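You operate a simulated robot arm through the tools that you are given. There is no shell and no other tool. Be economical: measure what you need, move in short steps, check, and stop when the job is done.

You are at the controls of a simulated two-armed robot. One attempt, no reset.

Task
Put the brown sample clump from the base cover on the tracking ledge top and the blue sample clump on the top of the gauging bench. Fetch the blue airing clump and set it in the blend drum. Fetch the grey airing pad and set it on the top of the riveting bench. Put the green airing clump on the air shelf top. Take the purple buffer bottle and put it on the ribbed pad plate. Take the grey buffer bottle and leave it on the shelf of the green table. Any order will do. Set down upright: blue airing clump, green airing clump, purple buffer bottle, grey buffer bottle.

The check looks at the end state, three seconds after you hand in, the way a careful person would. Anything else that was tipped, shoved, dropped, spilled or broken makes it a failure. A push-on lid holds only when it is set on centred and level and pressed home; a screw cap is set on level and turned clockwise until tight.

Robot
Two 7-joint arms with two-finger parallel grippers on one trunk, on a base that drives. Base frame: it is fixed to the floor where the robot stands at the start and does not move with it; the origin is under the middle of the robot, x ahead of it, y to its left, z up. Lengths are in mm, angles in degrees, forces in N, time in s.
The left shoulder is at the start at [50, 165, 1030], the right one opposite. Places, roughly: air shelf top [-600, 1900, 800]; blend drum [5500, 4400, 900]; blue airing clump (5x5x6 cm) [3200, 2800, 200]; green airing clump (5x5x6 cm) [2700, 2900, 800]; grey airing pad (6x5x3 cm) [2800, 2800, 200]; grey buffer bottle (5x5x11 cm) [3700, 2800, 300]; purple buffer bottle (5x5x11 cm) [3700, 2900, 900]; ribbed pad plate (11x6x1 cm) [7800, 400, 300]; shelf of the green table [3700, 1900, 300]; top of the gauging bench [1300, 4600, 800]; top of the riveting bench [3500, 4600, 800]; tracking ledge top [600, -1900, 600]. Payload 3.91 kg a hand.
The tool frame of a hand sits at the grasp point between the pads (the TCP): z along the fingers, y along the line on which they close. The tips reach 30 mm beyond it. The gripper opens to 110 mm. The fingers are 20 mm wide and 10 mm thick; the gripper's body (48 by 112 mm) begins 55 mm behind the TCP.
Orientation is that of the tool frame in the base frame, as a unit quaternion [x, y, z, w]. With the fingers straight down and closing along the base's y, the tool's x points along the base's -x, its y along +y and its z along -z.

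Tools
- The arms move only by the tool send_rows. It takes "left_plan", "right_plan" or both (then of equal length, played together; a hand with none holds still); each is a list of rows, each a list of 6 numbers: the shift along the tool's x, y, z in units of 500 mm (1.0 is 500 mm), then the turn, a rotation vector about the tool's x, y, z in units of 90 degrees (1.0 is 90 degrees). In form: [[dx, dy, dz, wx, wy, wz], ...]. A call has 1 to 10 rows; each row is the pose to reach, as a shift and turn from the pose commanded when the call began, along the tool's axes at that moment. "left_gripper" and "right_gripper" are, for a hand that has rows, the opening, from 0 (shut) to 1 (fully open), set as the call begins (left out, the last holds). A call with a number of a shift or a turn outside -1 to 1 is refused whole. A row lasts 0.2 s, in which the tool goes at most 50 mm and 8.6 degrees; a call with a longer step from one row to the next is refused whole, and so is a gripper value outside its range. Where a pose cannot be reached the arm comes as near as it can. A force on the tool above 40 N (or 10 N above the force at the start of the call, whichever is more), or a blocked arm, ends the call early, and 0.2 s more pass. The fingers move at their own pace (about 45 mm/s each) and stop on an object; they squeeze with about 44 N. The grip force told is the motor's: it shows also when the fingers shut on nothing. Time passes only in rows, and 0.2 s behind the last, so rows that repeat a pose let the fingers close. The reply holds the time, the measured pose of the TCP, the force on the tool along the base axes, the opening and the grip force, in the units named above and with some noise, with the torque about the TCP (base axes, N m) and any sound that the robot's microphone picked up.
- Cameras (640 x 400 px; columns grow to the right, rows downward): "scene" is now at [110.1, 25.7, 1195.5]; the picture's right is [0.31, -0.95, 0.00], its down [-0.60, -0.19, -0.77] and it looks along [0.74, 0.24, -0.63] (base axes); focal length 270 px, centre (320, 200). "left" rides on the left gripper at [72, -17, -103] in its tool frame; the picture's right is [0.23, 0.97, 0.00], its down [-0.76, 0.18, -0.62] and it looks along [-0.61, 0.14, 0.78] (tool axes); focal length 222 px, centre (320, 200). "right" rides on the right gripper at [72, 17, -103] in its tool frame; the picture's right is [-0.23, 0.97, 0.00], its down [-0.76, -0.18, -0.62] and it looks along [-0.61, -0.14, 0.78] (tool axes); focal length 222 px, centre (320, 200). There is no depth. A picture from a camera that has moved, and an enlarged one, comes with that camera's place and axes in the base frame and with its lens.
- capture(camera): a new picture of that camera. No time passes.
- lift_body(by): slides the trunk up (or, below 0, down) by that many mm; the arms and the scene camera ride with it, the base frame stays. It gives what a move gives, with no picture.
- roll_base(legs): drives the robot by 1 to 6 legs, each [ahead, left, turn to the left] in mm, mm and degrees, along the robot's own axes; the way and the turn of a leg run together, so that a leg with both is an arc; at most 1500 mm and 180 degrees a leg. The arms and the cameras ride along, it lands a little off, and it stops where it bumps. It gives what a move gives.
- aim_head(pan, tilt): turns the head with the scene camera to pan (to the left, within 80 degrees either way) and tilt (down, from -29 to 69), counted from straight ahead of the robot. It gives what a move gives.
- inspect(camera, box): a new picture of the part [left, top, right, bottom] of that camera's present view, enlarged. No time passes.
- hand_in(): hands the job in; it is judged then, once.

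Work in short steps. Places have to be worked out from the pictures, the camera data and where the tool is seen: move nearer, look again, correct. Check each grasp and each placing, and mend what went wrong. You have 207 turns and 190 pictures in all, those below and enlarged ones among them. Open the grippers and draw the arms clear of the work before you hand the job in, unless the task says otherwise; then end with one line.

The tools are called after "Call:" as name(argument=value, ...) on one line, values as JSON. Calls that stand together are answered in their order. send_rows: Moves the arms, as the interface text tells. Its arguments: {"type":"object","properties":{"left_plan":{"type":"array"},"left_gripper":{"type":"number"},"right_plan":{"type":"array"},"right_gripper":{"type":"number"}},"required":[]} The other tools are called the same way: lift_body (by) slides the trunk up or down; roll_base (legs) drives the base; aim_head (pan, tilt) turns the head that bears the scene camera; capture (camera) takes a picture; inspect (camera, box) takes an enlarged picture of a part of a camera's view; hand_in () hands the job in.

At the start:

```text
time_s: 0.0
left_position: [443.5, 319.1, 884.2]
left_orientation: [0.0, 1.0, -0.001, 0.0]
left_contact_force: [1.0, -0.8, 0.4]
left_wrist_torque: [-0.02, -0.02, 0.01]
left_grip_width: 110.1
left_gripper_force: 0.0
right_position: [351.7, -29.9, 917.8]
right_orientation: [0.0, 1.0, 0.0, 0.0]
right_contact_force: [0.7, -0.6, 0.2]
right_wrist_torque: [-0.02, 0.0, 0.0]
right_grip_width: 110.0
right_gripper_force: 0.1
trunk travel left (down, up): [-250.0, 253.0]
robot x, y, heading: [0.1, 4.2, -0.1]
head pan, tilt: [17.9, 39.3]
```

scene: 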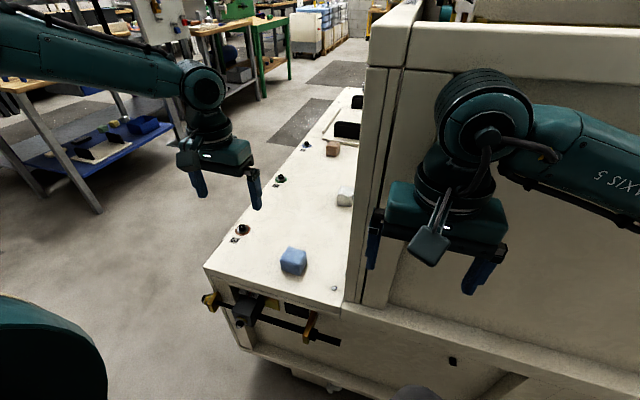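
right: 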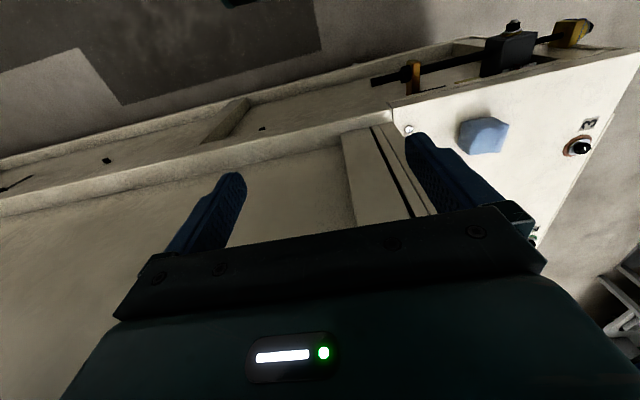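
left: 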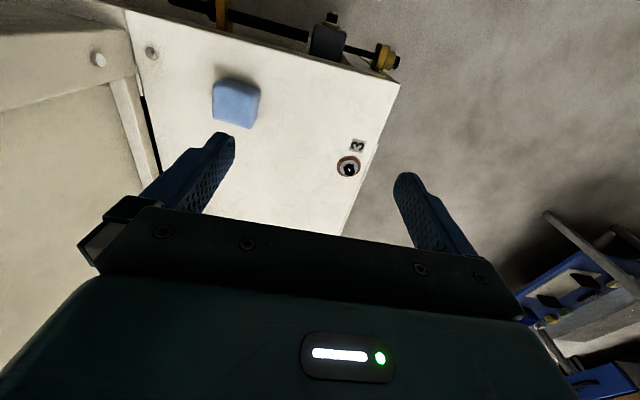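

The blue clump triangulates to about [478, 213, 680], and brown to about [1040, 272, 680]. I move the left hand above blue and check.

Call:
send_rows(left_plan=[[-0.017, -0.053, 0.045, 0, 0, 0], [-0.034, -0.106, 0.09, 0, 0, 0], [-0.051, -0.159, 0.135, 0, 0, 0], [-0.068, -0.212, 0.18, 0, 0, 0], [-0.068, -0.212, 0.18, 0, 0, 0]], left_gripper=1)

Call:
capture(camera="left")

Call:
capture(camera="scene")

```text
time_s: 1.2
left_position: [479.3, 213.2, 793.4]
left_orientation: [0.0, 1.0, 0.001, 0.0]
left_contact_force: [0.0, -0.4, 0.8]
left_wrist_torque: [0.02, 0.01, 0.02]
left_grip_width: 109.7
left_gripper_force: 0.0
right_position: [350.6, -29.2, 918.3]
right_orientation: [0.0, 1.0, 0.0, 0.0]
right_contact_force: [0.1, 0.4, 0.2]
right_wrist_torque: [-0.01, 0.01, -0.01]
right_grip_width: 109.8
right_gripper_force: 0.1
trunk travel left (down, up): [-250.0, 253.0]
robot x, y, heading: [-0.2, 0.2, 0.2]
head pan, tilt: [17.9, 39.3]
```

```text
186 pictures are left
camera left: at [407.2, 197.1, 897.3], right [-0.23, 0.97, 0.0], down [0.76, 0.18, 0.62], along [0.61, 0.14, -0.78], focal length 222 px, centre (320, 200)
```

left: 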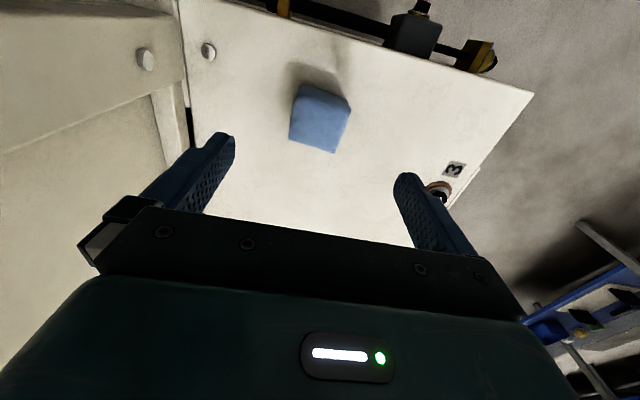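

```text
185 pictures are left
camera scene: at [110.1, 25.6, 1195.5], right [0.31, -0.95, 0.0], down [-0.6, -0.19, -0.77], along [0.74, 0.24, -0.63], focal length 270 px, centre (320, 200)
```

scene: 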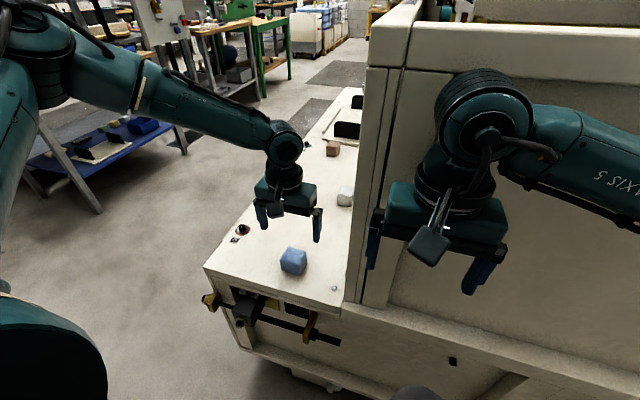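

Blue sits right under the hand and squared to it, so I descend and close.

Call:
send_rows(left_plan=[[0, 0, 0.07, 0, 0, 0], [0, 0, 0.14, 0, 0, 0], [0, 0, 0.208, 0, 0, 0], [0, 0, 0.208, 0, 0, 0]], left_gripper=1)

Call:
send_rows(left_plan=[[0, 0, 0, 0, 0, 0], [0, 0, 0, 0, 0, 0], [0, 0, 0, 0, 0, 0], [0, 0, 0, 0, 0, 0], [0, 0, 0, 0, 0, 0]], left_gripper=0)

Call:
capture(camera="left")

```text
time_s: 2.2
left_position: [454.2, 236.3, 722.9]
left_orientation: [0.0, 1.0, 0.0, 0.001]
left_contact_force: [0.3, 0.0, -0.1]
left_wrist_torque: [-0.02, 0.0, 0.01]
left_grip_width: 110.1
left_gripper_force: 0.1
left hand out of reach, approached as far as the arm can: row 1, 2, 3, 4
right_position: [351.8, -30.5, 917.7]
right_orientation: [-0.001, 1.0, 0.0, 0.0]
right_contact_force: [-0.4, -0.1, 0.4]
right_wrist_torque: [-0.02, 0.03, -0.03]
right_grip_width: 110.0
right_gripper_force: 0.0
trunk travel left (down, up): [-250.0, 253.0]
robot x, y, heading: [2.5, 1.8, 0.2]
head pan, tilt: [17.9, 39.3]
```

```text
time_s: 3.4
left_position: [454.8, 237.2, 723.8]
left_orientation: [0.0, 1.0, 0.0, 0.0]
left_contact_force: [-0.5, -0.5, -0.1]
left_wrist_torque: [0.01, -0.01, -0.02]
left_grip_width: 5.1
left_gripper_force: 1.4
right_position: [351.0, -29.2, 917.3]
right_orientation: [0.001, 1.0, 0.0, 0.001]
right_contact_force: [1.1, -1.4, 1.1]
right_wrist_torque: [-0.01, 0.03, 0.0]
right_grip_width: 109.8
right_gripper_force: 0.0
trunk travel left (down, up): [-250.0, 253.0]
robot x, y, heading: [-2.3, -2.4, -0.0]
head pan, tilt: [17.9, 39.3]
```

```text
184 pictures are left
camera left: at [383.3, 220.3, 827.4], right [-0.23, 0.97, 0.0], down [0.76, 0.18, 0.62], along [0.61, 0.14, -0.78], focal length 222 px, centre (320, 200)
```

left: 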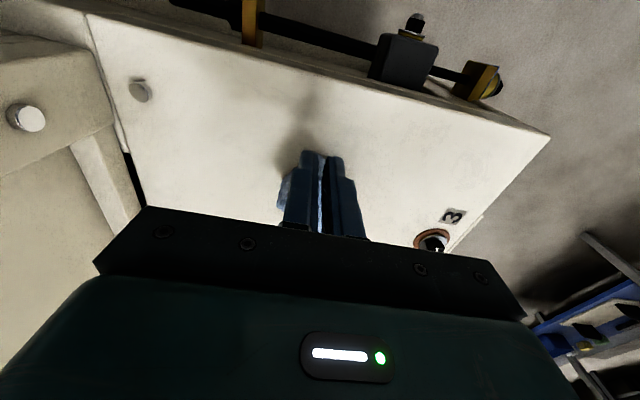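

Out of reach at this trunk height. I raise the hand, open it, and lower the trunk.

Call:
send_rows(left_plan=[[0, 0, -0.1, 0, 0, 0], [0, 0, -0.2, 0, 0, 0], [0, 0, -0.3, 0, 0, 0], [0, 0, -0.4, 0, 0, 0], [0, 0, -0.5, 0, 0, 0]])

Call:
lift_body(by=-200)

```text
time_s: 4.6
left_position: [453.3, 234.6, 973.3]
left_orientation: [0.0, 1.0, 0.0, 0.0]
left_contact_force: [-0.8, -0.4, 0.1]
left_wrist_torque: [-0.04, 0.0, 0.04]
left_grip_width: 0.0
left_gripper_force: 37.5
right_position: [351.0, -30.4, 918.6]
right_orientation: [0.001, 1.0, 0.0, 0.0]
right_contact_force: [-0.6, -0.3, 0.4]
right_wrist_torque: [-0.03, 0.01, 0.0]
right_grip_width: 109.9
right_gripper_force: 0.0
trunk travel left (down, up): [-250.0, 253.0]
robot x, y, heading: [-2.6, 0.0, -0.1]
head pan, tilt: [17.9, 39.3]
```

```text
time_s: 6.8
left_position: [455.7, 236.7, 772.7]
left_orientation: [-0.001, 1.0, 0.0, 0.0]
left_contact_force: [0.1, -0.2, 0.4]
left_wrist_torque: [-0.01, -0.04, -0.01]
left_grip_width: 0.1
left_gripper_force: 37.2
right_position: [352.0, -29.9, 717.4]
right_orientation: [0.0, 1.0, 0.0, 0.001]
right_contact_force: [0.4, -0.4, 0.3]
right_wrist_torque: [-0.02, -0.02, -0.02]
right_grip_width: 110.1
right_gripper_force: 0.1
trunk travel left (down, up): [-50.0, 453.0]
robot x, y, heading: [-3.2, 0.1, 0.1]
head pan, tilt: [17.9, 39.3]
```

Now open, align over blue and descend.

Call:
send_rows(left_plan=[[-0.022, -0.024, -0.02, 0, 0, 0], [-0.044, -0.047, -0.02, 0, 0, 0], [-0.044, -0.047, -0.02, 0, 0, 0], [-0.044, -0.047, -0.02, 0, 0, 0], [-0.044, -0.047, -0.02, 0, 0, 0], [-0.044, -0.047, -0.02, 0, 0, 0], [-0.044, -0.047, 0.05, 0, 0, 0], [-0.044, -0.047, 0.11, 0, 0, 0], [-0.044, -0.047, 0.17, 0, 0, 0], [-0.044, -0.047, 0.17, 0, 0, 0]], left_gripper=1)

Call:
capture(camera="left")

```text
time_s: 9.0
left_position: [477.3, 211.9, 685.1]
left_orientation: [0.0, 1.0, -0.001, 0.0]
left_contact_force: [-0.4, -0.6, -0.4]
left_wrist_torque: [-0.02, -0.01, -0.01]
left_grip_width: 110.0
left_gripper_force: 0.0
right_position: [352.0, -29.7, 718.5]
right_orientation: [0.0, 1.0, 0.0, 0.0]
right_contact_force: [-0.2, 0.5, -0.6]
right_wrist_torque: [0.03, 0.02, 0.02]
right_grip_width: 109.9
right_gripper_force: 0.0
trunk travel left (down, up): [-50.0, 453.0]
robot x, y, heading: [-5.1, -5.3, -0.1]
head pan, tilt: [17.9, 39.3]
```

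```text
183 pictures are left
camera left: at [405.4, 196.8, 789.8], right [-0.23, 0.97, 0.0], down [0.76, 0.18, 0.62], along [0.61, 0.14, -0.78], focal length 222 px, centre (320, 200)
```

left: 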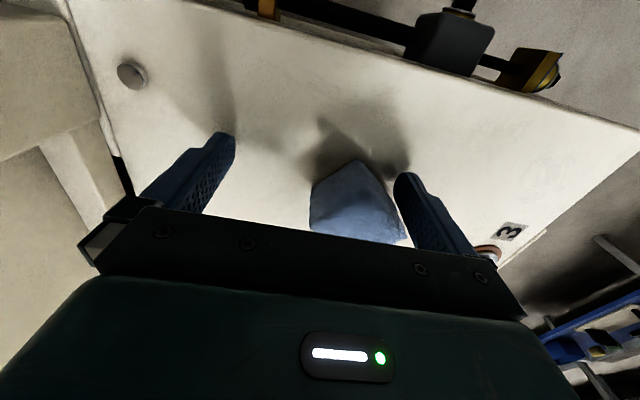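

The cube was turned by the earlier stray closing (about 40°) and sits at about y=239. I lift, turn the hand 42° and look again.

Call:
send_rows(left_plan=[[-0.004, 0.02, -0.08, 0, 0, 0.09], [-0.008, 0.04, -0.16, 0, 0, 0.18], [-0.01, 0.053, -0.2, 0, 0, 0.27], [-0.01, 0.053, -0.2, 0, 0, 0.36], [-0.01, 0.053, -0.2, 0, 0, 0.45], [-0.01, 0.053, -0.2, 0, 0, 0.47]])

Call:
capture(camera="left")

```text
time_s: 10.4
left_position: [481.1, 238.3, 789.3]
left_orientation: [0.361, 0.932, 0.0, -0.001]
left_contact_force: [0.3, 0.3, 0.1]
left_wrist_torque: [-0.01, -0.01, 0.0]
left_grip_width: 110.1
left_gripper_force: 0.1
right_position: [351.5, -30.0, 717.8]
right_orientation: [-0.001, 1.0, 0.0, 0.001]
right_contact_force: [1.1, 0.0, 0.5]
right_wrist_torque: [0.01, -0.02, 0.04]
right_grip_width: 110.3
right_gripper_force: 0.0
trunk travel left (down, up): [-50.0, 453.0]
robot x, y, heading: [-1.2, 2.6, 0.2]
head pan, tilt: [17.9, 39.3]
```

```text
182 pictures are left
camera left: at [417.4, 276.3, 891.3], right [0.49, 0.87, 0.0], down [0.68, -0.38, 0.62], along [0.54, -0.3, -0.78], focal length 222 px, centre (320, 200)
```

left: 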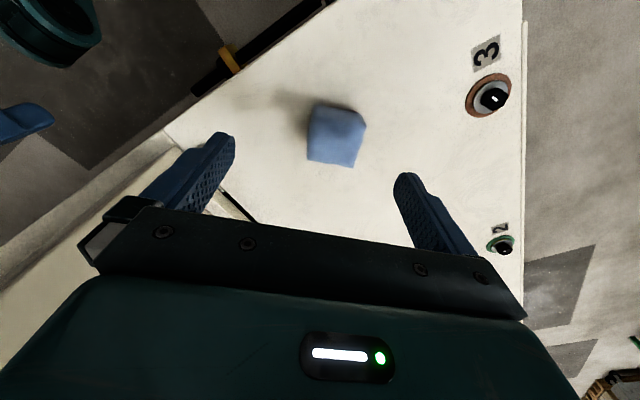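

Aligned now; cube centre at about [500, 247]. Descending.

Call:
send_rows(left_plan=[[-0.016, 0.036, 0.05, 0, 0, 0], [-0.016, 0.036, 0.12, 0, 0, 0], [-0.016, 0.036, 0.204, 0, 0, 0], [-0.016, 0.036, 0.204, 0, 0, 0]])

Call:
capture(camera="left")

```text
time_s: 11.4
left_position: [499.0, 247.2, 684.7]
left_orientation: [0.36, 0.933, 0.0, 0.0]
left_contact_force: [0.1, -0.5, -0.1]
left_wrist_torque: [-0.04, 0.04, -0.02]
left_grip_width: 110.3
left_gripper_force: 0.1
right_position: [351.0, -29.7, 718.3]
right_orientation: [0.0, 1.0, 0.0, -0.001]
right_contact_force: [-1.1, 0.7, -0.9]
right_wrist_torque: [0.01, -0.01, -0.01]
right_grip_width: 109.8
right_gripper_force: 0.1
trunk travel left (down, up): [-50.0, 453.0]
robot x, y, heading: [-0.5, 2.4, 0.1]
head pan, tilt: [17.9, 39.3]
```

```text
181 pictures are left
camera left: at [435.0, 284.4, 788.9], right [0.49, 0.87, 0.0], down [0.68, -0.38, 0.62], along [0.54, -0.3, -0.78], focal length 222 px, centre (320, 200)
```

left: 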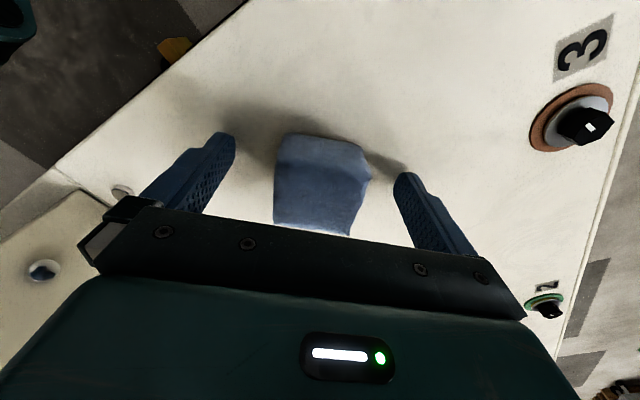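

Centred between the fingers; close and lift.

Call:
send_rows(left_plan=[[0, 0, 0, 0, 0, 0], [0, 0, 0, 0, 0, 0], [0, 0, 0, 0, 0, 0], [0, 0, 0, 0, 0, 0], [0, 0, 0, 0, 0, 0]], left_gripper=0)

Call:
send_rows(left_plan=[[0, 0, -0.1, 0, 0, 0], [0, 0, -0.2, 0, 0, 0], [0, 0, -0.3, 0, 0, 0], [0, 0, -0.4, 0, 0, 0], [0, 0, -0.5, 0, 0, 0]], left_gripper=0)

Call:
aim_head(pan=0, tilt=60)

Call:
capture(camera="scene")

```text
time_s: 12.6
left_position: [498.6, 246.7, 685.9]
left_orientation: [0.361, 0.932, 0.0, 0.0]
left_contact_force: [0.3, -0.2, -1.1]
left_wrist_torque: [0.03, 0.02, 0.04]
left_grip_width: 54.5
left_gripper_force: 44.2
right_position: [350.5, -30.4, 718.1]
right_orientation: [0.0, 1.0, 0.001, 0.0]
right_contact_force: [0.5, 0.1, -0.2]
right_wrist_torque: [0.0, -0.03, -0.01]
right_grip_width: 110.0
right_gripper_force: 0.1
trunk travel left (down, up): [-50.0, 453.0]
robot x, y, heading: [1.3, -2.1, -0.0]
head pan, tilt: [17.9, 39.3]
```

```text
time_s: 13.8
left_position: [499.1, 248.9, 936.0]
left_orientation: [0.359, 0.933, 0.001, -0.001]
left_contact_force: [-0.1, -0.2, 0.6]
left_wrist_torque: [0.0, -0.03, -0.01]
left_grip_width: 54.3
left_gripper_force: 44.1
right_position: [352.3, -28.4, 717.5]
right_orientation: [0.0, 1.0, 0.0, 0.0]
right_contact_force: [0.8, -0.3, -1.5]
right_wrist_torque: [0.0, 0.01, 0.0]
right_grip_width: 109.8
right_gripper_force: 0.1
trunk travel left (down, up): [-50.0, 453.0]
robot x, y, heading: [-1.9, -3.3, 0.2]
head pan, tilt: [17.9, 39.3]
```

```text
time_s: 14.6
left_position: [499.4, 246.9, 936.0]
left_orientation: [0.36, 0.933, 0.0, 0.001]
left_contact_force: [0.4, -0.3, -0.4]
left_wrist_torque: [-0.03, -0.03, 0.01]
left_grip_width: 54.2
left_gripper_force: 44.5
right_position: [351.6, -29.5, 717.7]
right_orientation: [0.0, 1.0, 0.001, 0.0]
right_contact_force: [-0.1, -0.4, -0.1]
right_wrist_torque: [0.02, 0.0, 0.0]
right_grip_width: 109.9
right_gripper_force: 0.1
trunk travel left (down, up): [-50.0, 453.0]
robot x, y, heading: [5.1, -0.7, 0.2]
head pan, tilt: [0.0, 60.0]
```

```text
180 pictures are left
camera scene: at [95.4, -0.5, 967.7], right [0.0, -1.0, 0.0], down [-0.87, 0.0, -0.5], along [0.5, 0.0, -0.87], focal length 270 px, centre (320, 200)
```

scene: 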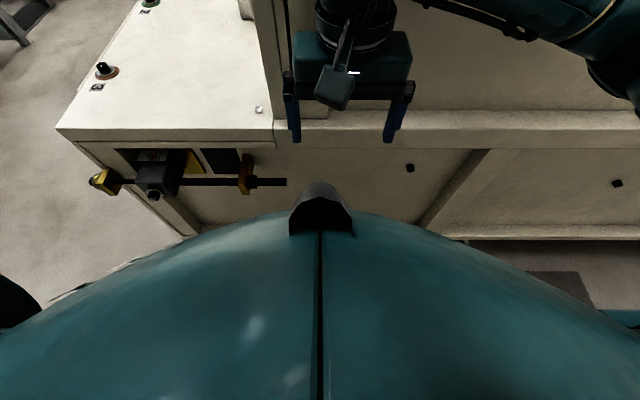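

Blue is held (54 mm). Brown lies on the cover strip, reachable from the open aisle on its left side, so I drive left, ahead, and turn to face it, stopping a little back.

Call:
roll_base(legs=[[0, 860, 0], [1190, 0, 0], [0, 0, -90]])

Call:
aim_head(pan=0, tilt=50)

Call:
capture(camera="scene")

```text
time_s: 28.6
left_position: [1441.2, 358.8, 935.6]
left_orientation: [0.913, 0.408, 0.0, 0.0]
left_contact_force: [0.1, 0.8, -0.5]
left_wrist_torque: [0.01, 0.0, -0.03]
left_grip_width: 54.0
left_gripper_force: 43.8
right_position: [1163.1, 504.7, 717.1]
right_orientation: [0.705, 0.709, -0.001, 0.0]
right_contact_force: [1.1, -0.3, -0.1]
right_wrist_torque: [0.0, 0.02, 0.02]
right_grip_width: 110.1
right_gripper_force: 0.1
trunk travel left (down, up): [-50.0, 453.0]
robot x, y, heading: [1195.6, 859.2, -89.7]
head pan, tilt: [0.0, 60.0]
```

```text
time_s: 29.3
left_position: [1440.0, 357.4, 935.5]
left_orientation: [0.913, 0.408, 0.0, 0.001]
left_contact_force: [-0.5, 0.2, 0.2]
left_wrist_torque: [0.0, 0.02, -0.01]
left_grip_width: 53.8
left_gripper_force: 44.1
right_position: [1162.2, 504.7, 717.3]
right_orientation: [0.706, 0.709, 0.0, -0.001]
right_contact_force: [0.1, 0.3, -0.8]
right_wrist_torque: [0.0, -0.01, 0.02]
right_grip_width: 110.0
right_gripper_force: 0.0
trunk travel left (down, up): [-50.0, 453.0]
robot x, y, heading: [1192.7, 855.8, -89.5]
head pan, tilt: [0.0, 50.0]
```

```text
179 pictures are left
camera scene: at [1191.1, 749.4, 980.2], right [-1.0, 0.0, 0.0], down [0.0, 0.77, -0.64], along [0.0, -0.64, -0.77], focal length 270 px, centre (320, 200)
```

scene: 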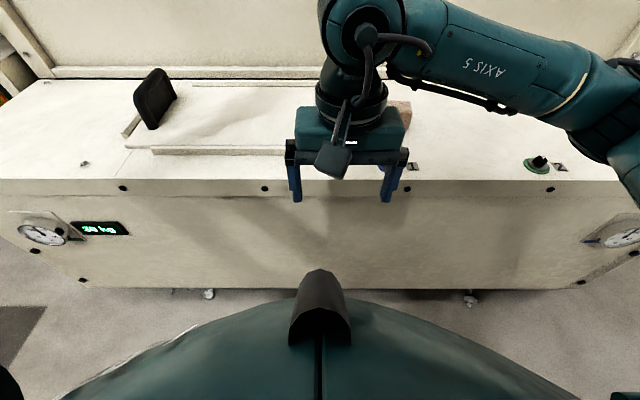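

The base has clearance to the machine. I raise the right hand, creep 70 mm closer, then move it above brown (about [1036, 287]).

Call:
send_rows(right_plan=[[0, 0, -0.08, 0, 0, 0], [0, 0, -0.16, 0, 0, 0]], right_gripper=1)

Call:
roll_base(legs=[[70, 0, 0]])

Call:
send_rows(right_plan=[[-0.06, -0.05, 0, 0, 0, 0], [-0.12, -0.1, 0, 0, 0, 0], [-0.18, -0.15, 0, 0, 0, 0], [-0.24, -0.2, 0, 0, 0, 0], [-0.298, -0.252, 0, 0, 0, 0], [-0.298, -0.252, 0, 0, 0, 0]])

Call:
capture(camera="right")

```text
time_s: 29.9
left_position: [1441.6, 358.6, 934.5]
left_orientation: [0.913, 0.408, 0.001, 0.0]
left_contact_force: [-0.5, 0.7, -0.9]
left_wrist_torque: [0.01, 0.01, -0.02]
left_grip_width: 54.0
left_gripper_force: 43.9
right_position: [1163.2, 505.3, 797.2]
right_orientation: [0.705, 0.709, 0.0, 0.0]
right_contact_force: [0.3, -0.3, 0.0]
right_wrist_torque: [0.02, -0.02, 0.0]
right_grip_width: 110.1
right_gripper_force: 0.1
trunk travel left (down, up): [-50.0, 453.0]
robot x, y, heading: [1193.2, 855.4, -89.7]
head pan, tilt: [0.0, 50.0]
```

```text
time_s: 30.9
left_position: [1442.4, 289.5, 935.8]
left_orientation: [0.913, 0.407, -0.001, 0.001]
left_contact_force: [-0.4, 0.2, -0.1]
left_wrist_torque: [0.01, 0.0, -0.01]
left_grip_width: 53.7
left_gripper_force: 43.9
right_position: [1163.5, 436.7, 796.2]
right_orientation: [0.705, 0.709, -0.001, 0.0]
right_contact_force: [-0.5, 0.7, -0.2]
right_wrist_torque: [0.03, 0.01, 0.03]
right_grip_width: 109.9
right_gripper_force: 0.0
trunk travel left (down, up): [-50.0, 453.0]
robot x, y, heading: [1194.2, 786.0, -89.8]
head pan, tilt: [0.0, 50.0]
```

```text
time_s: 32.3
left_position: [1441.7, 288.5, 935.4]
left_orientation: [0.913, 0.407, -0.001, 0.0]
left_contact_force: [0.6, -0.2, -0.4]
left_wrist_torque: [0.03, -0.03, 0.02]
left_grip_width: 54.0
left_gripper_force: 43.7
right_position: [1038.9, 287.2, 795.7]
right_orientation: [0.706, 0.709, 0.0, 0.0]
right_contact_force: [-0.2, 0.2, -0.1]
right_wrist_torque: [0.02, -0.03, 0.02]
right_grip_width: 110.0
right_gripper_force: 0.1
trunk travel left (down, up): [-50.0, 453.0]
robot x, y, heading: [1193.6, 788.5, -89.6]
head pan, tilt: [0.0, 50.0]
```

```text
178 pictures are left
camera right: at [1055.8, 359.8, 900.6], right [0.97, -0.22, 0.0], down [-0.17, -0.76, 0.62], along [-0.14, -0.61, -0.78], focal length 222 px, centre (320, 200)
```

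right: 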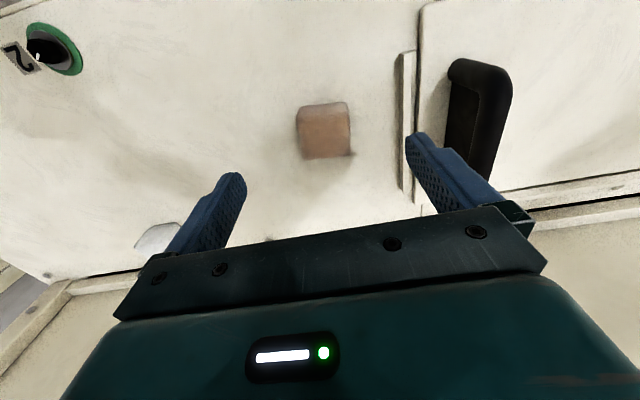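

Brown is at about [1041, 275] and squared to the hand. I narrow the opening slightly to clear the rail, descend and close.

Call:
send_rows(right_plan=[[-0.024, 0.004, 0.02, 0, 0, 0], [-0.024, 0.004, 0.09, 0, 0, 0], [-0.024, 0.004, 0.16, 0, 0, 0], [-0.024, 0.004, 0.219, 0, 0, 0], [-0.024, 0.004, 0.219, 0, 0, 0]], right_gripper=0.78)

Call:
send_rows(right_plan=[[0, 0, 0, 0, 0, 0], [0, 0, 0, 0, 0, 0], [0, 0, 0, 0, 0, 0], [0, 0, 0, 0, 0, 0]], right_gripper=0)

Call:
send_rows(right_plan=[[0, 0, -0.1, 0, 0, 0], [0, 0, -0.2, 0, 0, 0], [0, 0, -0.3, 0, 0, 0], [0, 0, -0.4, 0, 0, 0], [0, 0, -0.5, 0, 0, 0]])

Call:
capture(camera="right")

```text
time_s: 33.5
left_position: [1440.8, 288.9, 936.7]
left_orientation: [0.913, 0.408, 0.0, -0.001]
left_contact_force: [0.0, 0.4, -0.7]
left_wrist_torque: [0.0, 0.01, 0.0]
left_grip_width: 53.9
left_gripper_force: 44.1
right_position: [1040.4, 275.6, 687.5]
right_orientation: [0.705, 0.709, 0.0, 0.0]
right_contact_force: [-0.2, 0.1, 0.2]
right_wrist_torque: [0.01, 0.0, 0.01]
right_grip_width: 86.0
right_gripper_force: 0.0
trunk travel left (down, up): [-50.0, 453.0]
robot x, y, heading: [1192.8, 783.8, -89.9]
head pan, tilt: [0.0, 50.0]
```

```text
time_s: 34.5
left_position: [1441.9, 289.1, 934.6]
left_orientation: [0.914, 0.407, 0.0, 0.0]
left_contact_force: [0.3, 0.6, -0.5]
left_wrist_torque: [-0.02, -0.01, -0.03]
left_grip_width: 53.7
left_gripper_force: 43.9
right_position: [1040.8, 275.0, 687.1]
right_orientation: [0.705, 0.709, 0.0, 0.0]
right_contact_force: [0.1, -0.2, 0.4]
right_wrist_torque: [0.0, 0.03, 0.0]
right_grip_width: 56.4
right_gripper_force: 44.0
trunk travel left (down, up): [-50.0, 453.0]
robot x, y, heading: [1197.2, 788.0, -89.6]
head pan, tilt: [0.0, 50.0]
```

```text
time_s: 35.7
left_position: [1440.9, 289.8, 935.3]
left_orientation: [0.913, 0.408, -0.001, 0.0]
left_contact_force: [0.2, 0.4, -0.6]
left_wrist_torque: [-0.03, 0.01, -0.01]
left_grip_width: 53.9
left_gripper_force: 44.0
right_position: [1041.6, 274.3, 936.4]
right_orientation: [0.705, 0.709, 0.0, 0.0]
right_contact_force: [1.5, -0.3, -0.6]
right_wrist_torque: [0.02, 0.0, 0.03]
right_grip_width: 56.3
right_gripper_force: 43.7
trunk travel left (down, up): [-50.0, 453.0]
robot x, y, heading: [1190.6, 786.3, -89.8]
head pan, tilt: [0.0, 50.0]
```

```text
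177 pictures are left
camera right: at [1057.5, 347.1, 1041.2], right [0.97, -0.22, 0.0], down [-0.17, -0.76, 0.62], along [-0.14, -0.61, -0.78], focal length 222 px, centre (320, 200)
```

right: 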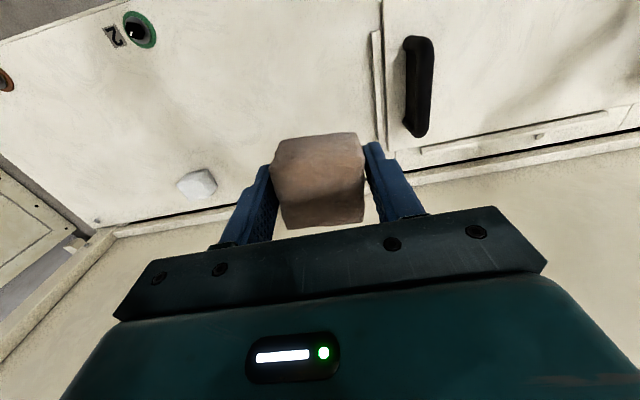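

Both clumps are held. Next the tracking ledge: back off, slide along the aisle to x≈-200, then look down the -y way.

Call:
roll_base(legs=[[-250, 0, 0], [0, -1390, 0]])

Call:
aim_head(pan=0, tilt=20)

Call:
capture(camera="scene")

```text
time_s: 44.1
left_position: [54.9, 523.6, 935.9]
left_orientation: [0.91, 0.415, 0.001, 0.0]
left_contact_force: [-0.6, 0.6, -0.7]
left_wrist_torque: [-0.03, 0.03, 0.01]
left_grip_width: 53.8
left_gripper_force: 44.2
right_position: [-345.0, 502.0, 937.1]
right_orientation: [0.698, 0.716, -0.001, 0.001]
right_contact_force: [0.1, 0.9, -0.6]
right_wrist_torque: [0.04, -0.01, -0.03]
right_grip_width: 54.6
right_gripper_force: 43.6
trunk travel left (down, up): [-50.0, 453.0]
robot x, y, heading: [-206.0, 1016.0, -88.8]
head pan, tilt: [0.0, 50.0]
```

```text
time_s: 45.1
left_position: [55.3, 523.6, 936.0]
left_orientation: [0.91, 0.416, 0.0, 0.0]
left_contact_force: [0.0, 0.2, -0.5]
left_wrist_torque: [-0.01, 0.02, -0.02]
left_grip_width: 53.9
left_gripper_force: 43.8
right_position: [-347.1, 501.2, 938.2]
right_orientation: [0.699, 0.715, 0.0, 0.001]
right_contact_force: [0.6, -0.5, -1.0]
right_wrist_torque: [0.01, 0.02, -0.01]
right_grip_width: 54.5
right_gripper_force: 44.0
trunk travel left (down, up): [-50.0, 453.0]
robot x, y, heading: [-203.2, 1015.0, -88.8]
head pan, tilt: [0.0, 20.0]
```

```text
176 pictures are left
camera scene: at [-202.1, 894.4, 1025.7], right [-1.0, -0.02, 0.0], down [-0.01, 0.34, -0.94], along [0.02, -0.94, -0.34], focal length 270 px, centre (320, 200)
```

scene: 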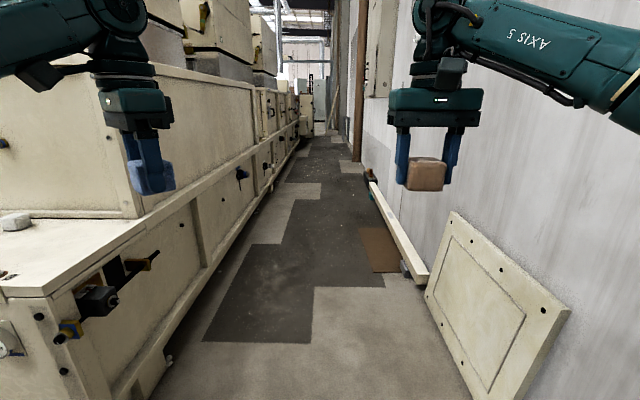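

The corridor is clear down to y≈-2000. I drive there and turn to face the ledge.

Call:
roll_base(legs=[[1450, 0, -1.2], [1450, 0, 0], [0, 0, 90]])

Call:
aim_head(pan=0, tilt=30)

Call:
capture(camera="scene")

```text
time_s: 62.9
left_position: [332.4, -1650.1, 935.7]
left_orientation: [0.359, 0.933, 0.0, 0.0]
left_contact_force: [0.3, 0.5, -0.1]
left_wrist_torque: [-0.02, 0.0, 0.03]
left_grip_width: 53.9
left_gripper_force: 43.3
right_position: [345.1, -2050.3, 937.0]
right_orientation: [-0.001, 1.0, 0.0, 0.0]
right_contact_force: [0.3, -0.4, -0.6]
right_wrist_torque: [-0.01, 0.0, 0.0]
right_grip_width: 53.9
right_gripper_force: 44.2
trunk travel left (down, up): [-50.0, 453.0]
robot x, y, heading: [-170.0, -1896.1, -0.1]
head pan, tilt: [0.0, 20.0]
```

```text
time_s: 63.7
left_position: [333.3, -1650.5, 935.9]
left_orientation: [0.36, 0.933, 0.0, 0.0]
left_contact_force: [0.8, -0.1, -0.2]
left_wrist_torque: [0.02, 0.01, -0.01]
left_grip_width: 53.8
left_gripper_force: 44.5
right_position: [345.3, -2050.2, 936.5]
right_orientation: [0.0, 1.0, 0.0, 0.0]
right_contact_force: [0.5, -1.0, -0.2]
right_wrist_torque: [0.0, 0.03, -0.01]
right_grip_width: 53.7
right_gripper_force: 44.1
trunk travel left (down, up): [-50.0, 453.0]
robot x, y, heading: [-165.3, -1896.7, 0.3]
head pan, tilt: [0.0, 30.0]
```

```text
175 pictures are left
camera scene: at [-47.1, -1898.3, 1009.8], right [0.0, -1.0, 0.0], down [-0.5, 0.0, -0.87], along [0.87, 0.0, -0.5], focal length 270 px, centre (320, 200)
```

scene: 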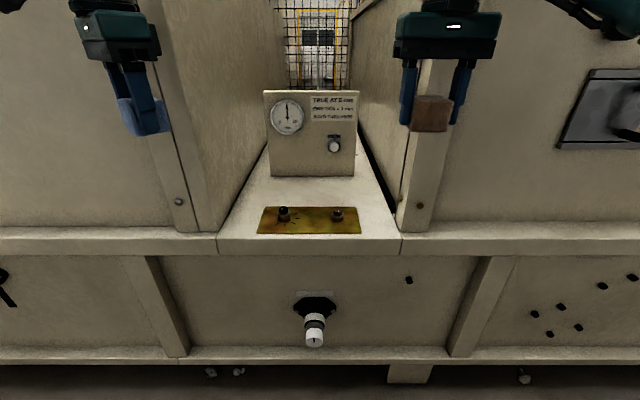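

The ledge is the strip between the two cabins; free spot between the yellow plate and the gauge box around [600, -1900]. I retract both hands 200 mm so they clear the cabins, then drive close.

Call:
send_rows(left_plan=[[0.06, -0.054, 0, 0, 0, 0], [0.12, -0.108, 0, 0, 0, 0], [0.18, -0.162, 0, 0, 0, 0], [0.24, -0.216, 0, 0, 0, 0], [0.296, -0.27, 0, 0, 0, 0], [0.296, -0.27, 0, 0, 0, 0]], right_plan=[[0.08, 0, 0, 0, 0, 0], [0.16, 0, 0, 0, 0, 0], [0.24, 0, 0, 0, 0, 0], [0.32, 0, 0, 0, 0, 0], [0.4, 0, 0, 0, 0, 0], [0.4, 0, 0, 0, 0, 0]])

Call:
roll_base(legs=[[180, 70, 0]])

Call:
capture(camera="scene")

Call:
capture(camera="right")

```text
time_s: 65.1
left_position: [131.2, -1650.4, 935.3]
left_orientation: [0.359, 0.933, -0.001, 0.001]
left_contact_force: [0.3, 1.0, -1.0]
left_wrist_torque: [-0.02, 0.02, 0.01]
left_grip_width: 54.0
left_gripper_force: 43.8
right_position: [144.8, -2051.8, 937.3]
right_orientation: [0.0, 1.0, 0.001, 0.0]
right_contact_force: [0.0, 0.3, -0.5]
right_wrist_torque: [-0.02, -0.04, -0.01]
right_grip_width: 53.8
right_gripper_force: 43.6
trunk travel left (down, up): [-50.0, 453.0]
robot x, y, heading: [-168.1, -1897.3, -0.2]
head pan, tilt: [0.0, 30.0]
```

```text
time_s: 66.6
left_position: [309.4, -1580.2, 934.5]
left_orientation: [0.36, 0.933, -0.001, 0.001]
left_contact_force: [-0.2, 0.1, 0.2]
left_wrist_torque: [0.02, -0.01, 0.01]
left_grip_width: 53.9
left_gripper_force: 44.1
right_position: [323.7, -1981.7, 937.2]
right_orientation: [-0.001, 1.0, 0.0, 0.0]
right_contact_force: [-1.0, 0.5, -1.4]
right_wrist_torque: [0.01, 0.04, 0.0]
right_grip_width: 53.7
right_gripper_force: 43.9
trunk travel left (down, up): [-50.0, 453.0]
robot x, y, heading: [10.6, -1829.2, 0.2]
head pan, tilt: [0.0, 30.0]
```

```text
174 pictures are left
camera scene: at [130.8, -1828.4, 1009.7], right [0.0, -1.0, 0.0], down [-0.5, 0.0, -0.87], along [0.87, 0.0, -0.5], focal length 270 px, centre (320, 200)
```

scene: 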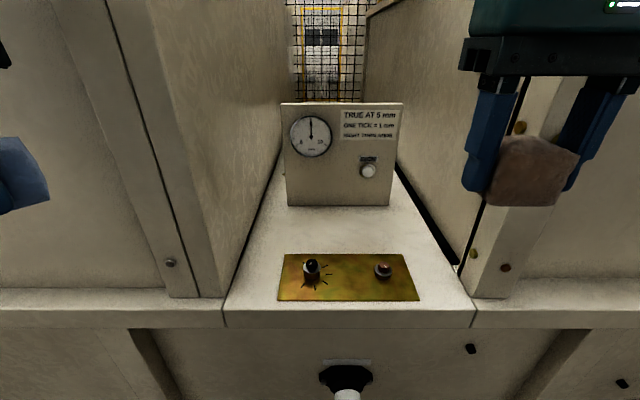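

```text
173 pictures are left
camera right: at [251.5, -1964.3, 1040.3], right [0.23, 0.97, 0.0], down [0.76, -0.18, 0.62], along [0.61, -0.14, -0.78], focal length 222 px, centre (320, 200)
```

right: 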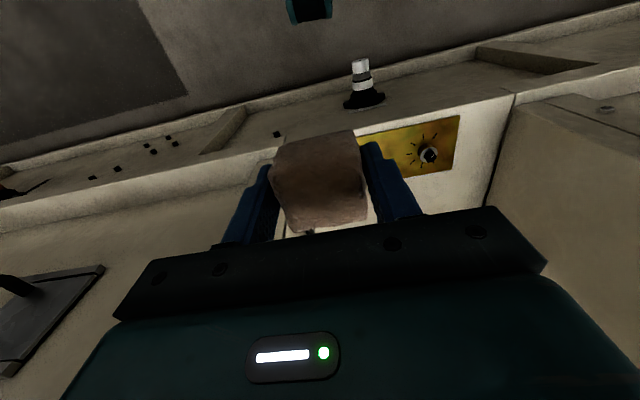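

Ledge surface is z≈655, free area x 533–718, y -1674…-2092. I extend the right hand to [590, -1920] above it.

Call:
send_rows(right_plan=[[-0.08, 0.02, 0, 0, 0, 0], [-0.17, 0.04, 0, 0, 0, 0], [-0.26, 0.06, 0, 0, 0, 0], [-0.35, 0.08, 0, 0, 0, 0], [-0.44, 0.1, 0.03, 0, 0, 0], [-0.532, 0.124, 0.06, 0, 0, 0], [-0.532, 0.124, 0.15, 0, 0, 0], [-0.532, 0.124, 0.24, 0, 0, 0], [-0.532, 0.124, 0.33, 0, 0, 0], [-0.532, 0.124, 0.4, 0, 0, 0]])

Call:
capture(camera="scene")

```text
time_s: 69.0
left_position: [296.7, -1569.0, 935.7]
left_orientation: [0.357, 0.934, -0.004, 0.01]
left_contact_force: [0.3, 1.6, -0.7]
left_wrist_torque: [-0.11, -0.04, -0.03]
left_grip_width: 53.9
left_gripper_force: 44.2
right_position: [571.9, -1880.9, 772.3]
right_orientation: [-0.032, 0.999, -0.008, 0.035]
right_contact_force: [0.3, -0.7, -0.4]
right_wrist_torque: [0.01, 0.04, 0.02]
right_grip_width: 53.7
right_gripper_force: 44.1
trunk travel left (down, up): [-50.0, 453.0]
robot x, y, heading: [6.3, -1825.5, 0.4]
head pan, tilt: [0.0, 30.0]
stopped in row 10 (right hand): the arm was blocked; the commanded pose is now the measured one
```

```text
172 pictures are left
camera scene: at [116.2, -1816.4, 1010.7], right [0.0, -1.0, 0.01], down [-0.49, -0.01, -0.87], along [0.87, 0.0, -0.49], focal length 270 px, centre (320, 200)
```

scene: 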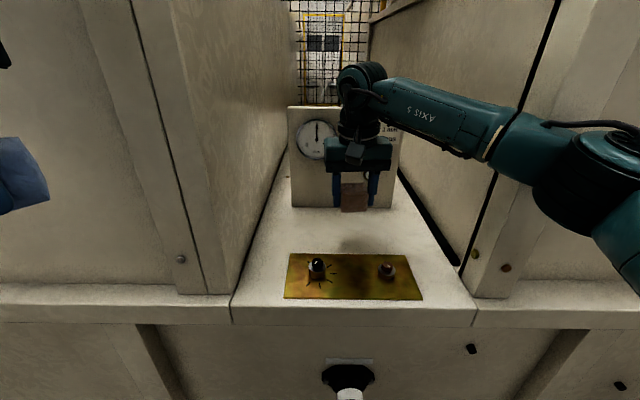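

The forearm touched the right cabin wall. Sliding the base 100 mm left gives it room; then I lower.

Call:
roll_base(legs=[[0, 110, 0]])

Call:
capture(camera="scene")

```text
time_s: 70.2
left_position: [307.5, -1467.8, 936.0]
left_orientation: [0.359, 0.934, 0.001, 0.001]
left_contact_force: [-0.4, -0.1, 0.0]
left_wrist_torque: [0.01, -0.01, 0.0]
left_grip_width: 54.1
left_gripper_force: 44.4
right_position: [582.3, -1786.0, 753.8]
right_orientation: [-0.023, 1.0, -0.002, 0.019]
right_contact_force: [-0.2, -0.3, -0.8]
right_wrist_torque: [-0.01, -0.03, 0.03]
right_grip_width: 53.6
right_gripper_force: 44.1
trunk travel left (down, up): [-50.0, 453.0]
robot x, y, heading: [12.4, -1715.1, 0.1]
head pan, tilt: [0.0, 30.0]
```

```text
171 pictures are left
camera scene: at [129.0, -1716.0, 1009.7], right [0.0, -1.0, 0.0], down [-0.5, 0.0, -0.87], along [0.87, 0.0, -0.5], focal length 270 px, centre (320, 200)
```

scene: 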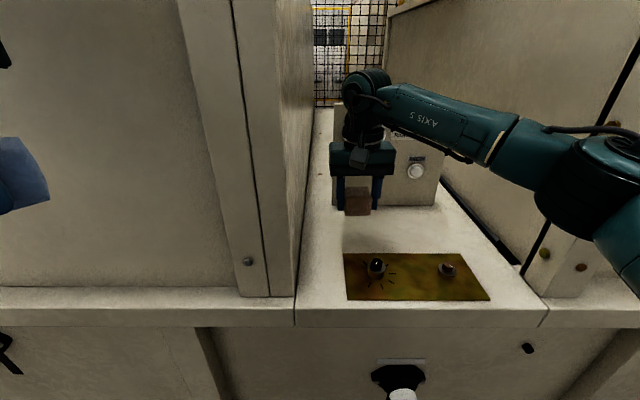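

Clear now. Shift the hand to y≈-1845, level it, and lower to the surface.

Call:
send_rows(right_plan=[[-0.008, -0.06, 0, 0, 0.012, 0.015], [-0.016, -0.12, 0, 0, 0.024, 0.029], [-0.016, -0.12, 0.06, 0, 0.024, 0.029], [-0.016, -0.12, 0.12, 0, 0.024, 0.029], [-0.016, -0.12, 0.129, 0, 0.024, 0.029]])

Call:
inspect(camera="scene", box=[280, 80, 520, 320])

```text
time_s: 71.4
left_position: [307.5, -1468.2, 935.6]
left_orientation: [0.359, 0.933, 0.0, 0.001]
left_contact_force: [-0.3, 0.4, -0.9]
left_wrist_torque: [-0.01, 0.01, 0.0]
left_grip_width: 53.8
left_gripper_force: 43.9
right_position: [596.2, -1846.5, 691.3]
right_orientation: [0.0, 1.0, -0.001, 0.0]
right_contact_force: [-0.2, 0.0, -0.2]
right_wrist_torque: [-0.01, 0.0, -0.02]
right_grip_width: 53.9
right_gripper_force: 44.4
trunk travel left (down, up): [-50.0, 453.0]
robot x, y, heading: [10.1, -1712.5, 0.3]
head pan, tilt: [0.0, 30.0]
```

```text
1.67 times, centred on (400, 200) of scene
camera zoom: at [129.1, -1716.0, 1009.7], right [0.0, -1.0, 0.0], down [-0.5, 0.0, -0.87], along [0.87, 0.0, -0.5], focal length 450 px, centre (187, 200)
```

zoom: 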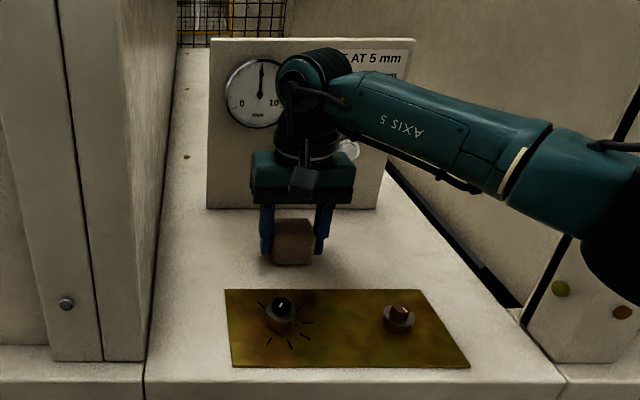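

Almost touching. I lower 3 mm, open, and withdraw upward.

Call:
send_rows(right_plan=[[0, 0, 0.006, 0, 0, 0], [0, 0, 0.008, 0, 0, 0]])

Call:
send_rows(right_plan=[[0, 0, 0, 0, 0, 0], [0, 0, 0, 0, 0, 0], [0, 0, 0, 0, 0, 0], [0, 0, -0.1, 0, 0, 0], [0, 0, -0.2, 0, 0, 0], [0, 0, -0.3, 0, 0, 0], [0.09, 0.02, -0.3, 0, 0, 0], [0.18, 0.04, -0.3, 0, 0, 0], [0.27, 0.06, -0.3, 0, 0, 0], [0.36, 0.08, -0.3, 0, 0, 0]], right_gripper=0.9)

Call:
capture(camera="scene")

```text
time_s: 72.0
left_position: [307.5, -1467.6, 936.5]
left_orientation: [0.358, 0.934, -0.001, 0.001]
left_contact_force: [0.1, 0.7, -0.2]
left_wrist_torque: [-0.03, 0.02, 0.01]
left_grip_width: 54.0
left_gripper_force: 44.4
right_position: [596.6, -1846.1, 687.1]
right_orientation: [0.002, 1.0, -0.002, -0.001]
right_contact_force: [-0.1, 0.2, 1.3]
right_wrist_torque: [0.05, -0.02, -0.01]
right_grip_width: 54.1
right_gripper_force: 44.4
trunk travel left (down, up): [-50.0, 453.0]
robot x, y, heading: [13.2, -1718.9, 0.1]
head pan, tilt: [0.0, 30.0]
```

```text
time_s: 74.2
left_position: [308.1, -1467.0, 936.0]
left_orientation: [0.359, 0.933, 0.0, 0.001]
left_contact_force: [0.4, -0.6, 0.2]
left_wrist_torque: [0.0, -0.02, -0.02]
left_grip_width: 54.0
left_gripper_force: 44.1
right_position: [416.8, -1805.1, 835.9]
right_orientation: [0.001, 1.0, -0.003, -0.002]
right_contact_force: [0.2, -0.4, -0.5]
right_wrist_torque: [0.0, 0.0, -0.02]
right_grip_width: 98.9
right_gripper_force: 0.0
trunk travel left (down, up): [-50.0, 453.0]
robot x, y, heading: [10.5, -1718.6, 0.3]
head pan, tilt: [0.0, 30.0]
```

```text
169 pictures are left
camera scene: at [129.0, -1716.0, 1009.8], right [0.0, -1.0, 0.0], down [-0.5, 0.0, -0.87], along [0.87, 0.0, -0.5], focal length 270 px, centre (320, 200)
```

scene: 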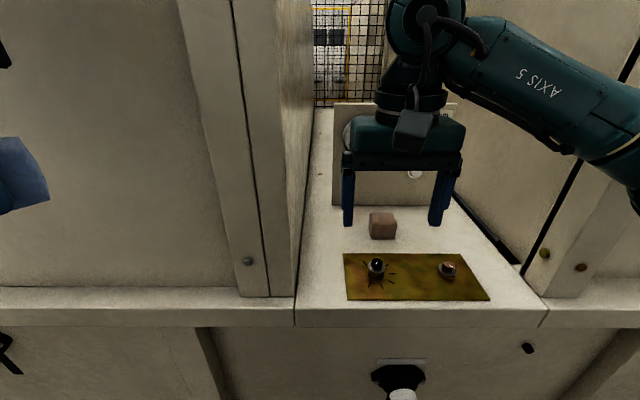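

Brown is set. I back off, turn to face +y and drive back to the aisle.

Call:
roll_base(legs=[[-210, 0, 0], [0, 0, 90], [1450, 0, 0], [1350, 0, 0]])

Call:
aim_head(pan=-25, tilt=15)

Call:
capture(camera="scene")

Call:
aim_head(pan=30, tilt=15)

Call:
capture(camera="scene")

```text
time_s: 92.8
left_position: [-464.4, 1366.0, 935.3]
left_orientation: [-0.408, 0.913, 0.001, 0.001]
left_contact_force: [1.0, -0.3, -0.4]
left_wrist_torque: [0.01, -0.02, 0.0]
left_grip_width: 54.0
left_gripper_force: 43.5
right_position: [-128.0, 1475.3, 835.3]
right_orientation: [0.708, -0.706, 0.002, -0.001]
right_contact_force: [0.5, 0.2, 0.7]
right_wrist_torque: [0.04, -0.01, 0.03]
right_grip_width: 99.3
right_gripper_force: 0.1
trunk travel left (down, up): [-50.0, 453.0]
robot x, y, heading: [-215.3, 1070.1, 90.3]
head pan, tilt: [0.0, 30.0]
```

```text
time_s: 93.7
left_position: [-464.7, 1365.1, 935.6]
left_orientation: [-0.409, 0.913, 0.001, 0.001]
left_contact_force: [-0.2, 0.0, -0.7]
left_wrist_torque: [-0.05, -0.03, 0.01]
left_grip_width: 54.1
left_gripper_force: 44.1
right_position: [-129.1, 1476.3, 836.8]
right_orientation: [0.709, -0.705, 0.002, -0.001]
right_contact_force: [0.5, -1.0, -0.7]
right_wrist_torque: [0.0, -0.02, 0.0]
right_grip_width: 98.9
right_gripper_force: 0.1
trunk travel left (down, up): [-50.0, 453.0]
robot x, y, heading: [-216.5, 1069.3, 90.4]
head pan, tilt: [-25.0, 15.0]
```

```text
168 pictures are left
camera scene: at [-177.5, 1181.9, 1033.9], right [0.91, -0.42, 0.0], down [-0.11, -0.24, -0.97], along [0.4, 0.88, -0.26], focal length 270 px, centre (320, 200)
```

scene: 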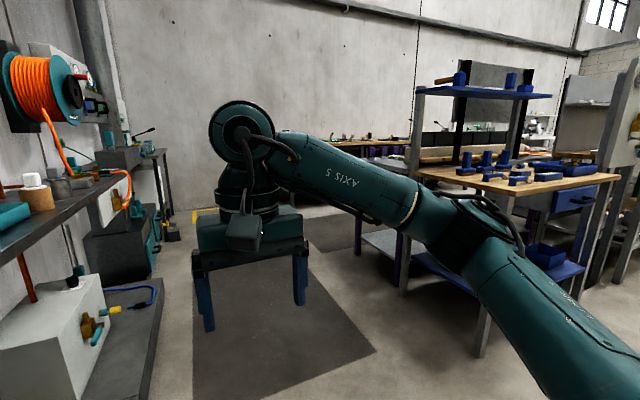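

```text
time_s: 94.9
left_position: [-465.0, 1365.5, 935.3]
left_orientation: [-0.409, 0.913, 0.0, 0.001]
left_contact_force: [-0.1, 0.6, 0.6]
left_wrist_torque: [0.02, 0.0, -0.01]
left_grip_width: 53.9
left_gripper_force: 43.3
right_position: [-127.8, 1476.1, 835.3]
right_orientation: [0.709, -0.705, 0.002, -0.001]
right_contact_force: [-0.2, -0.1, 0.6]
right_wrist_torque: [-0.01, -0.01, 0.01]
right_grip_width: 99.0
right_gripper_force: 0.1
trunk travel left (down, up): [-50.0, 453.0]
robot x, y, heading: [-215.8, 1066.3, 90.2]
head pan, tilt: [30.0, 15.0]
```

```text
167 pictures are left
camera scene: at [-263.5, 1177.6, 1034.0], right [0.86, 0.51, 0.0], down [0.13, -0.22, -0.97], along [-0.49, 0.83, -0.26], focal length 270 px, centre (320, 200)
```

scene: 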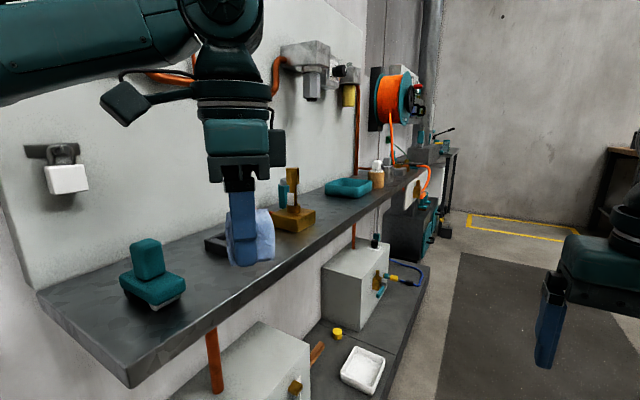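

The air shelf is close on the left, the benches run along the far wall. I slide right into the gap between shelf and table, then drive up toward the far benches.

Call:
roll_base(legs=[[0, -440, 0], [1450, 0, 0], [600, 0, 0]])

Call:
aim_head(pan=-40, tilt=15)

Call:
capture(camera="scene")

```text
time_s: 107.3
left_position: [-25.6, 3403.3, 936.2]
left_orientation: [-0.405, 0.914, 0.001, 0.001]
left_contact_force: [-0.3, 0.0, -0.7]
left_wrist_torque: [-0.02, 0.0, -0.01]
left_grip_width: 53.9
left_gripper_force: 43.7
right_position: [311.1, 3511.0, 836.0]
right_orientation: [-0.706, 0.708, -0.003, 0.001]
right_contact_force: [0.1, -0.3, 0.1]
right_wrist_torque: [-0.01, 0.02, -0.02]
right_grip_width: 99.2
right_gripper_force: 0.1
trunk travel left (down, up): [-50.0, 453.0]
robot x, y, heading: [218.3, 3101.4, 89.9]
head pan, tilt: [30.0, 15.0]
```

```text
time_s: 108.7
left_position: [-26.2, 3402.0, 936.3]
left_orientation: [-0.405, 0.914, 0.0, 0.001]
left_contact_force: [0.0, -0.1, -0.7]
left_wrist_torque: [0.01, -0.01, 0.01]
left_grip_width: 54.1
left_gripper_force: 44.0
right_position: [311.6, 3511.1, 835.5]
right_orientation: [-0.706, 0.708, -0.003, 0.001]
right_contact_force: [-0.4, 0.6, 0.8]
right_wrist_torque: [0.0, -0.01, -0.02]
right_grip_width: 99.0
right_gripper_force: 0.0
trunk travel left (down, up): [-50.0, 453.0]
robot x, y, heading: [220.6, 3106.7, 90.0]
head pan, tilt: [-40.0, 15.0]
```

```text
166 pictures are left
camera scene: at [280.6, 3204.1, 1034.0], right [0.77, -0.64, 0.0], down [-0.17, -0.2, -0.97], along [0.62, 0.74, -0.26], focal length 270 px, centre (320, 200)
```

scene: 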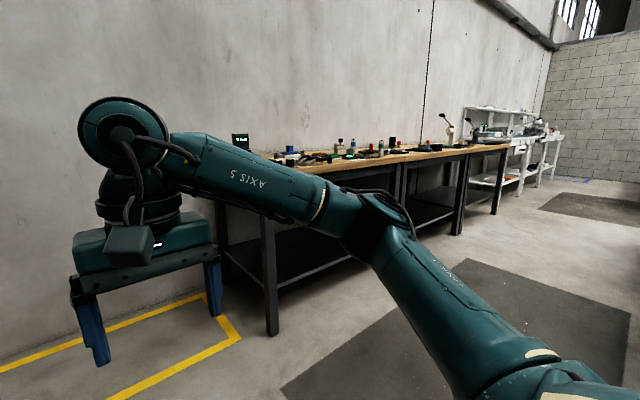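

Bench front edge at y≈4250, starting at x≈830. I move to in front of [1300, 4600], still back a little, and look.

Call:
roll_base(legs=[[0, -1080, 0], [600, 0, 0]])

Call:
aim_head(pan=0, tilt=25)

Call:
capture(camera="scene")

```text
time_s: 111.8
left_position: [448.0, 3406.2, 935.2]
left_orientation: [-0.405, 0.914, 0.0, 0.0]
left_contact_force: [-0.2, -0.5, -0.3]
left_wrist_torque: [0.03, -0.01, -0.02]
left_grip_width: 54.0
left_gripper_force: 44.3
right_position: [786.2, 3513.9, 834.8]
right_orientation: [-0.706, 0.708, -0.003, 0.001]
right_contact_force: [1.1, 0.8, 0.2]
right_wrist_torque: [-0.02, -0.01, -0.01]
right_grip_width: 99.1
right_gripper_force: 0.0
trunk travel left (down, up): [-50.0, 453.0]
robot x, y, heading: [692.9, 3108.6, 90.2]
head pan, tilt: [-40.0, 15.0]
stopped in leg 1: the robot was blocked; the commanded pose is now the measured one
```

```text
time_s: 112.9
left_position: [449.9, 3406.6, 935.0]
left_orientation: [-0.405, 0.914, 0.001, 0.001]
left_contact_force: [0.5, 0.4, -1.0]
left_wrist_torque: [-0.02, 0.0, 0.01]
left_grip_width: 53.9
left_gripper_force: 44.1
right_position: [786.3, 3514.5, 835.8]
right_orientation: [-0.705, 0.709, -0.001, 0.0]
right_contact_force: [1.0, -0.2, -0.5]
right_wrist_torque: [0.03, 0.01, 0.0]
right_grip_width: 99.1
right_gripper_force: 0.0
trunk travel left (down, up): [-50.0, 453.0]
robot x, y, heading: [695.3, 3107.8, 90.2]
head pan, tilt: [0.0, 25.0]
```

```text
165 pictures are left
camera scene: at [695.7, 3228.1, 1017.7], right [1.0, 0.0, 0.0], down [0.0, -0.42, -0.91], along [0.0, 0.91, -0.42], focal length 270 px, centre (320, 200)
```

scene: 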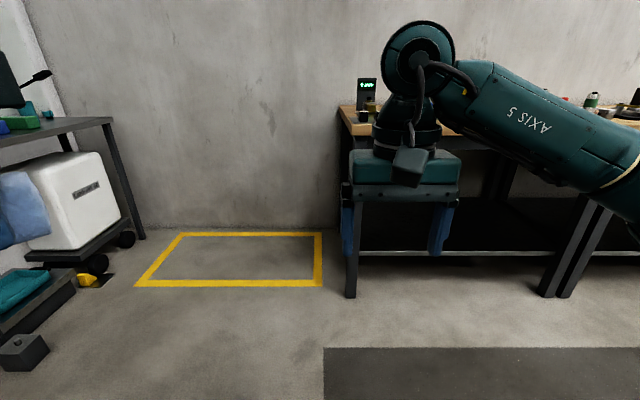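

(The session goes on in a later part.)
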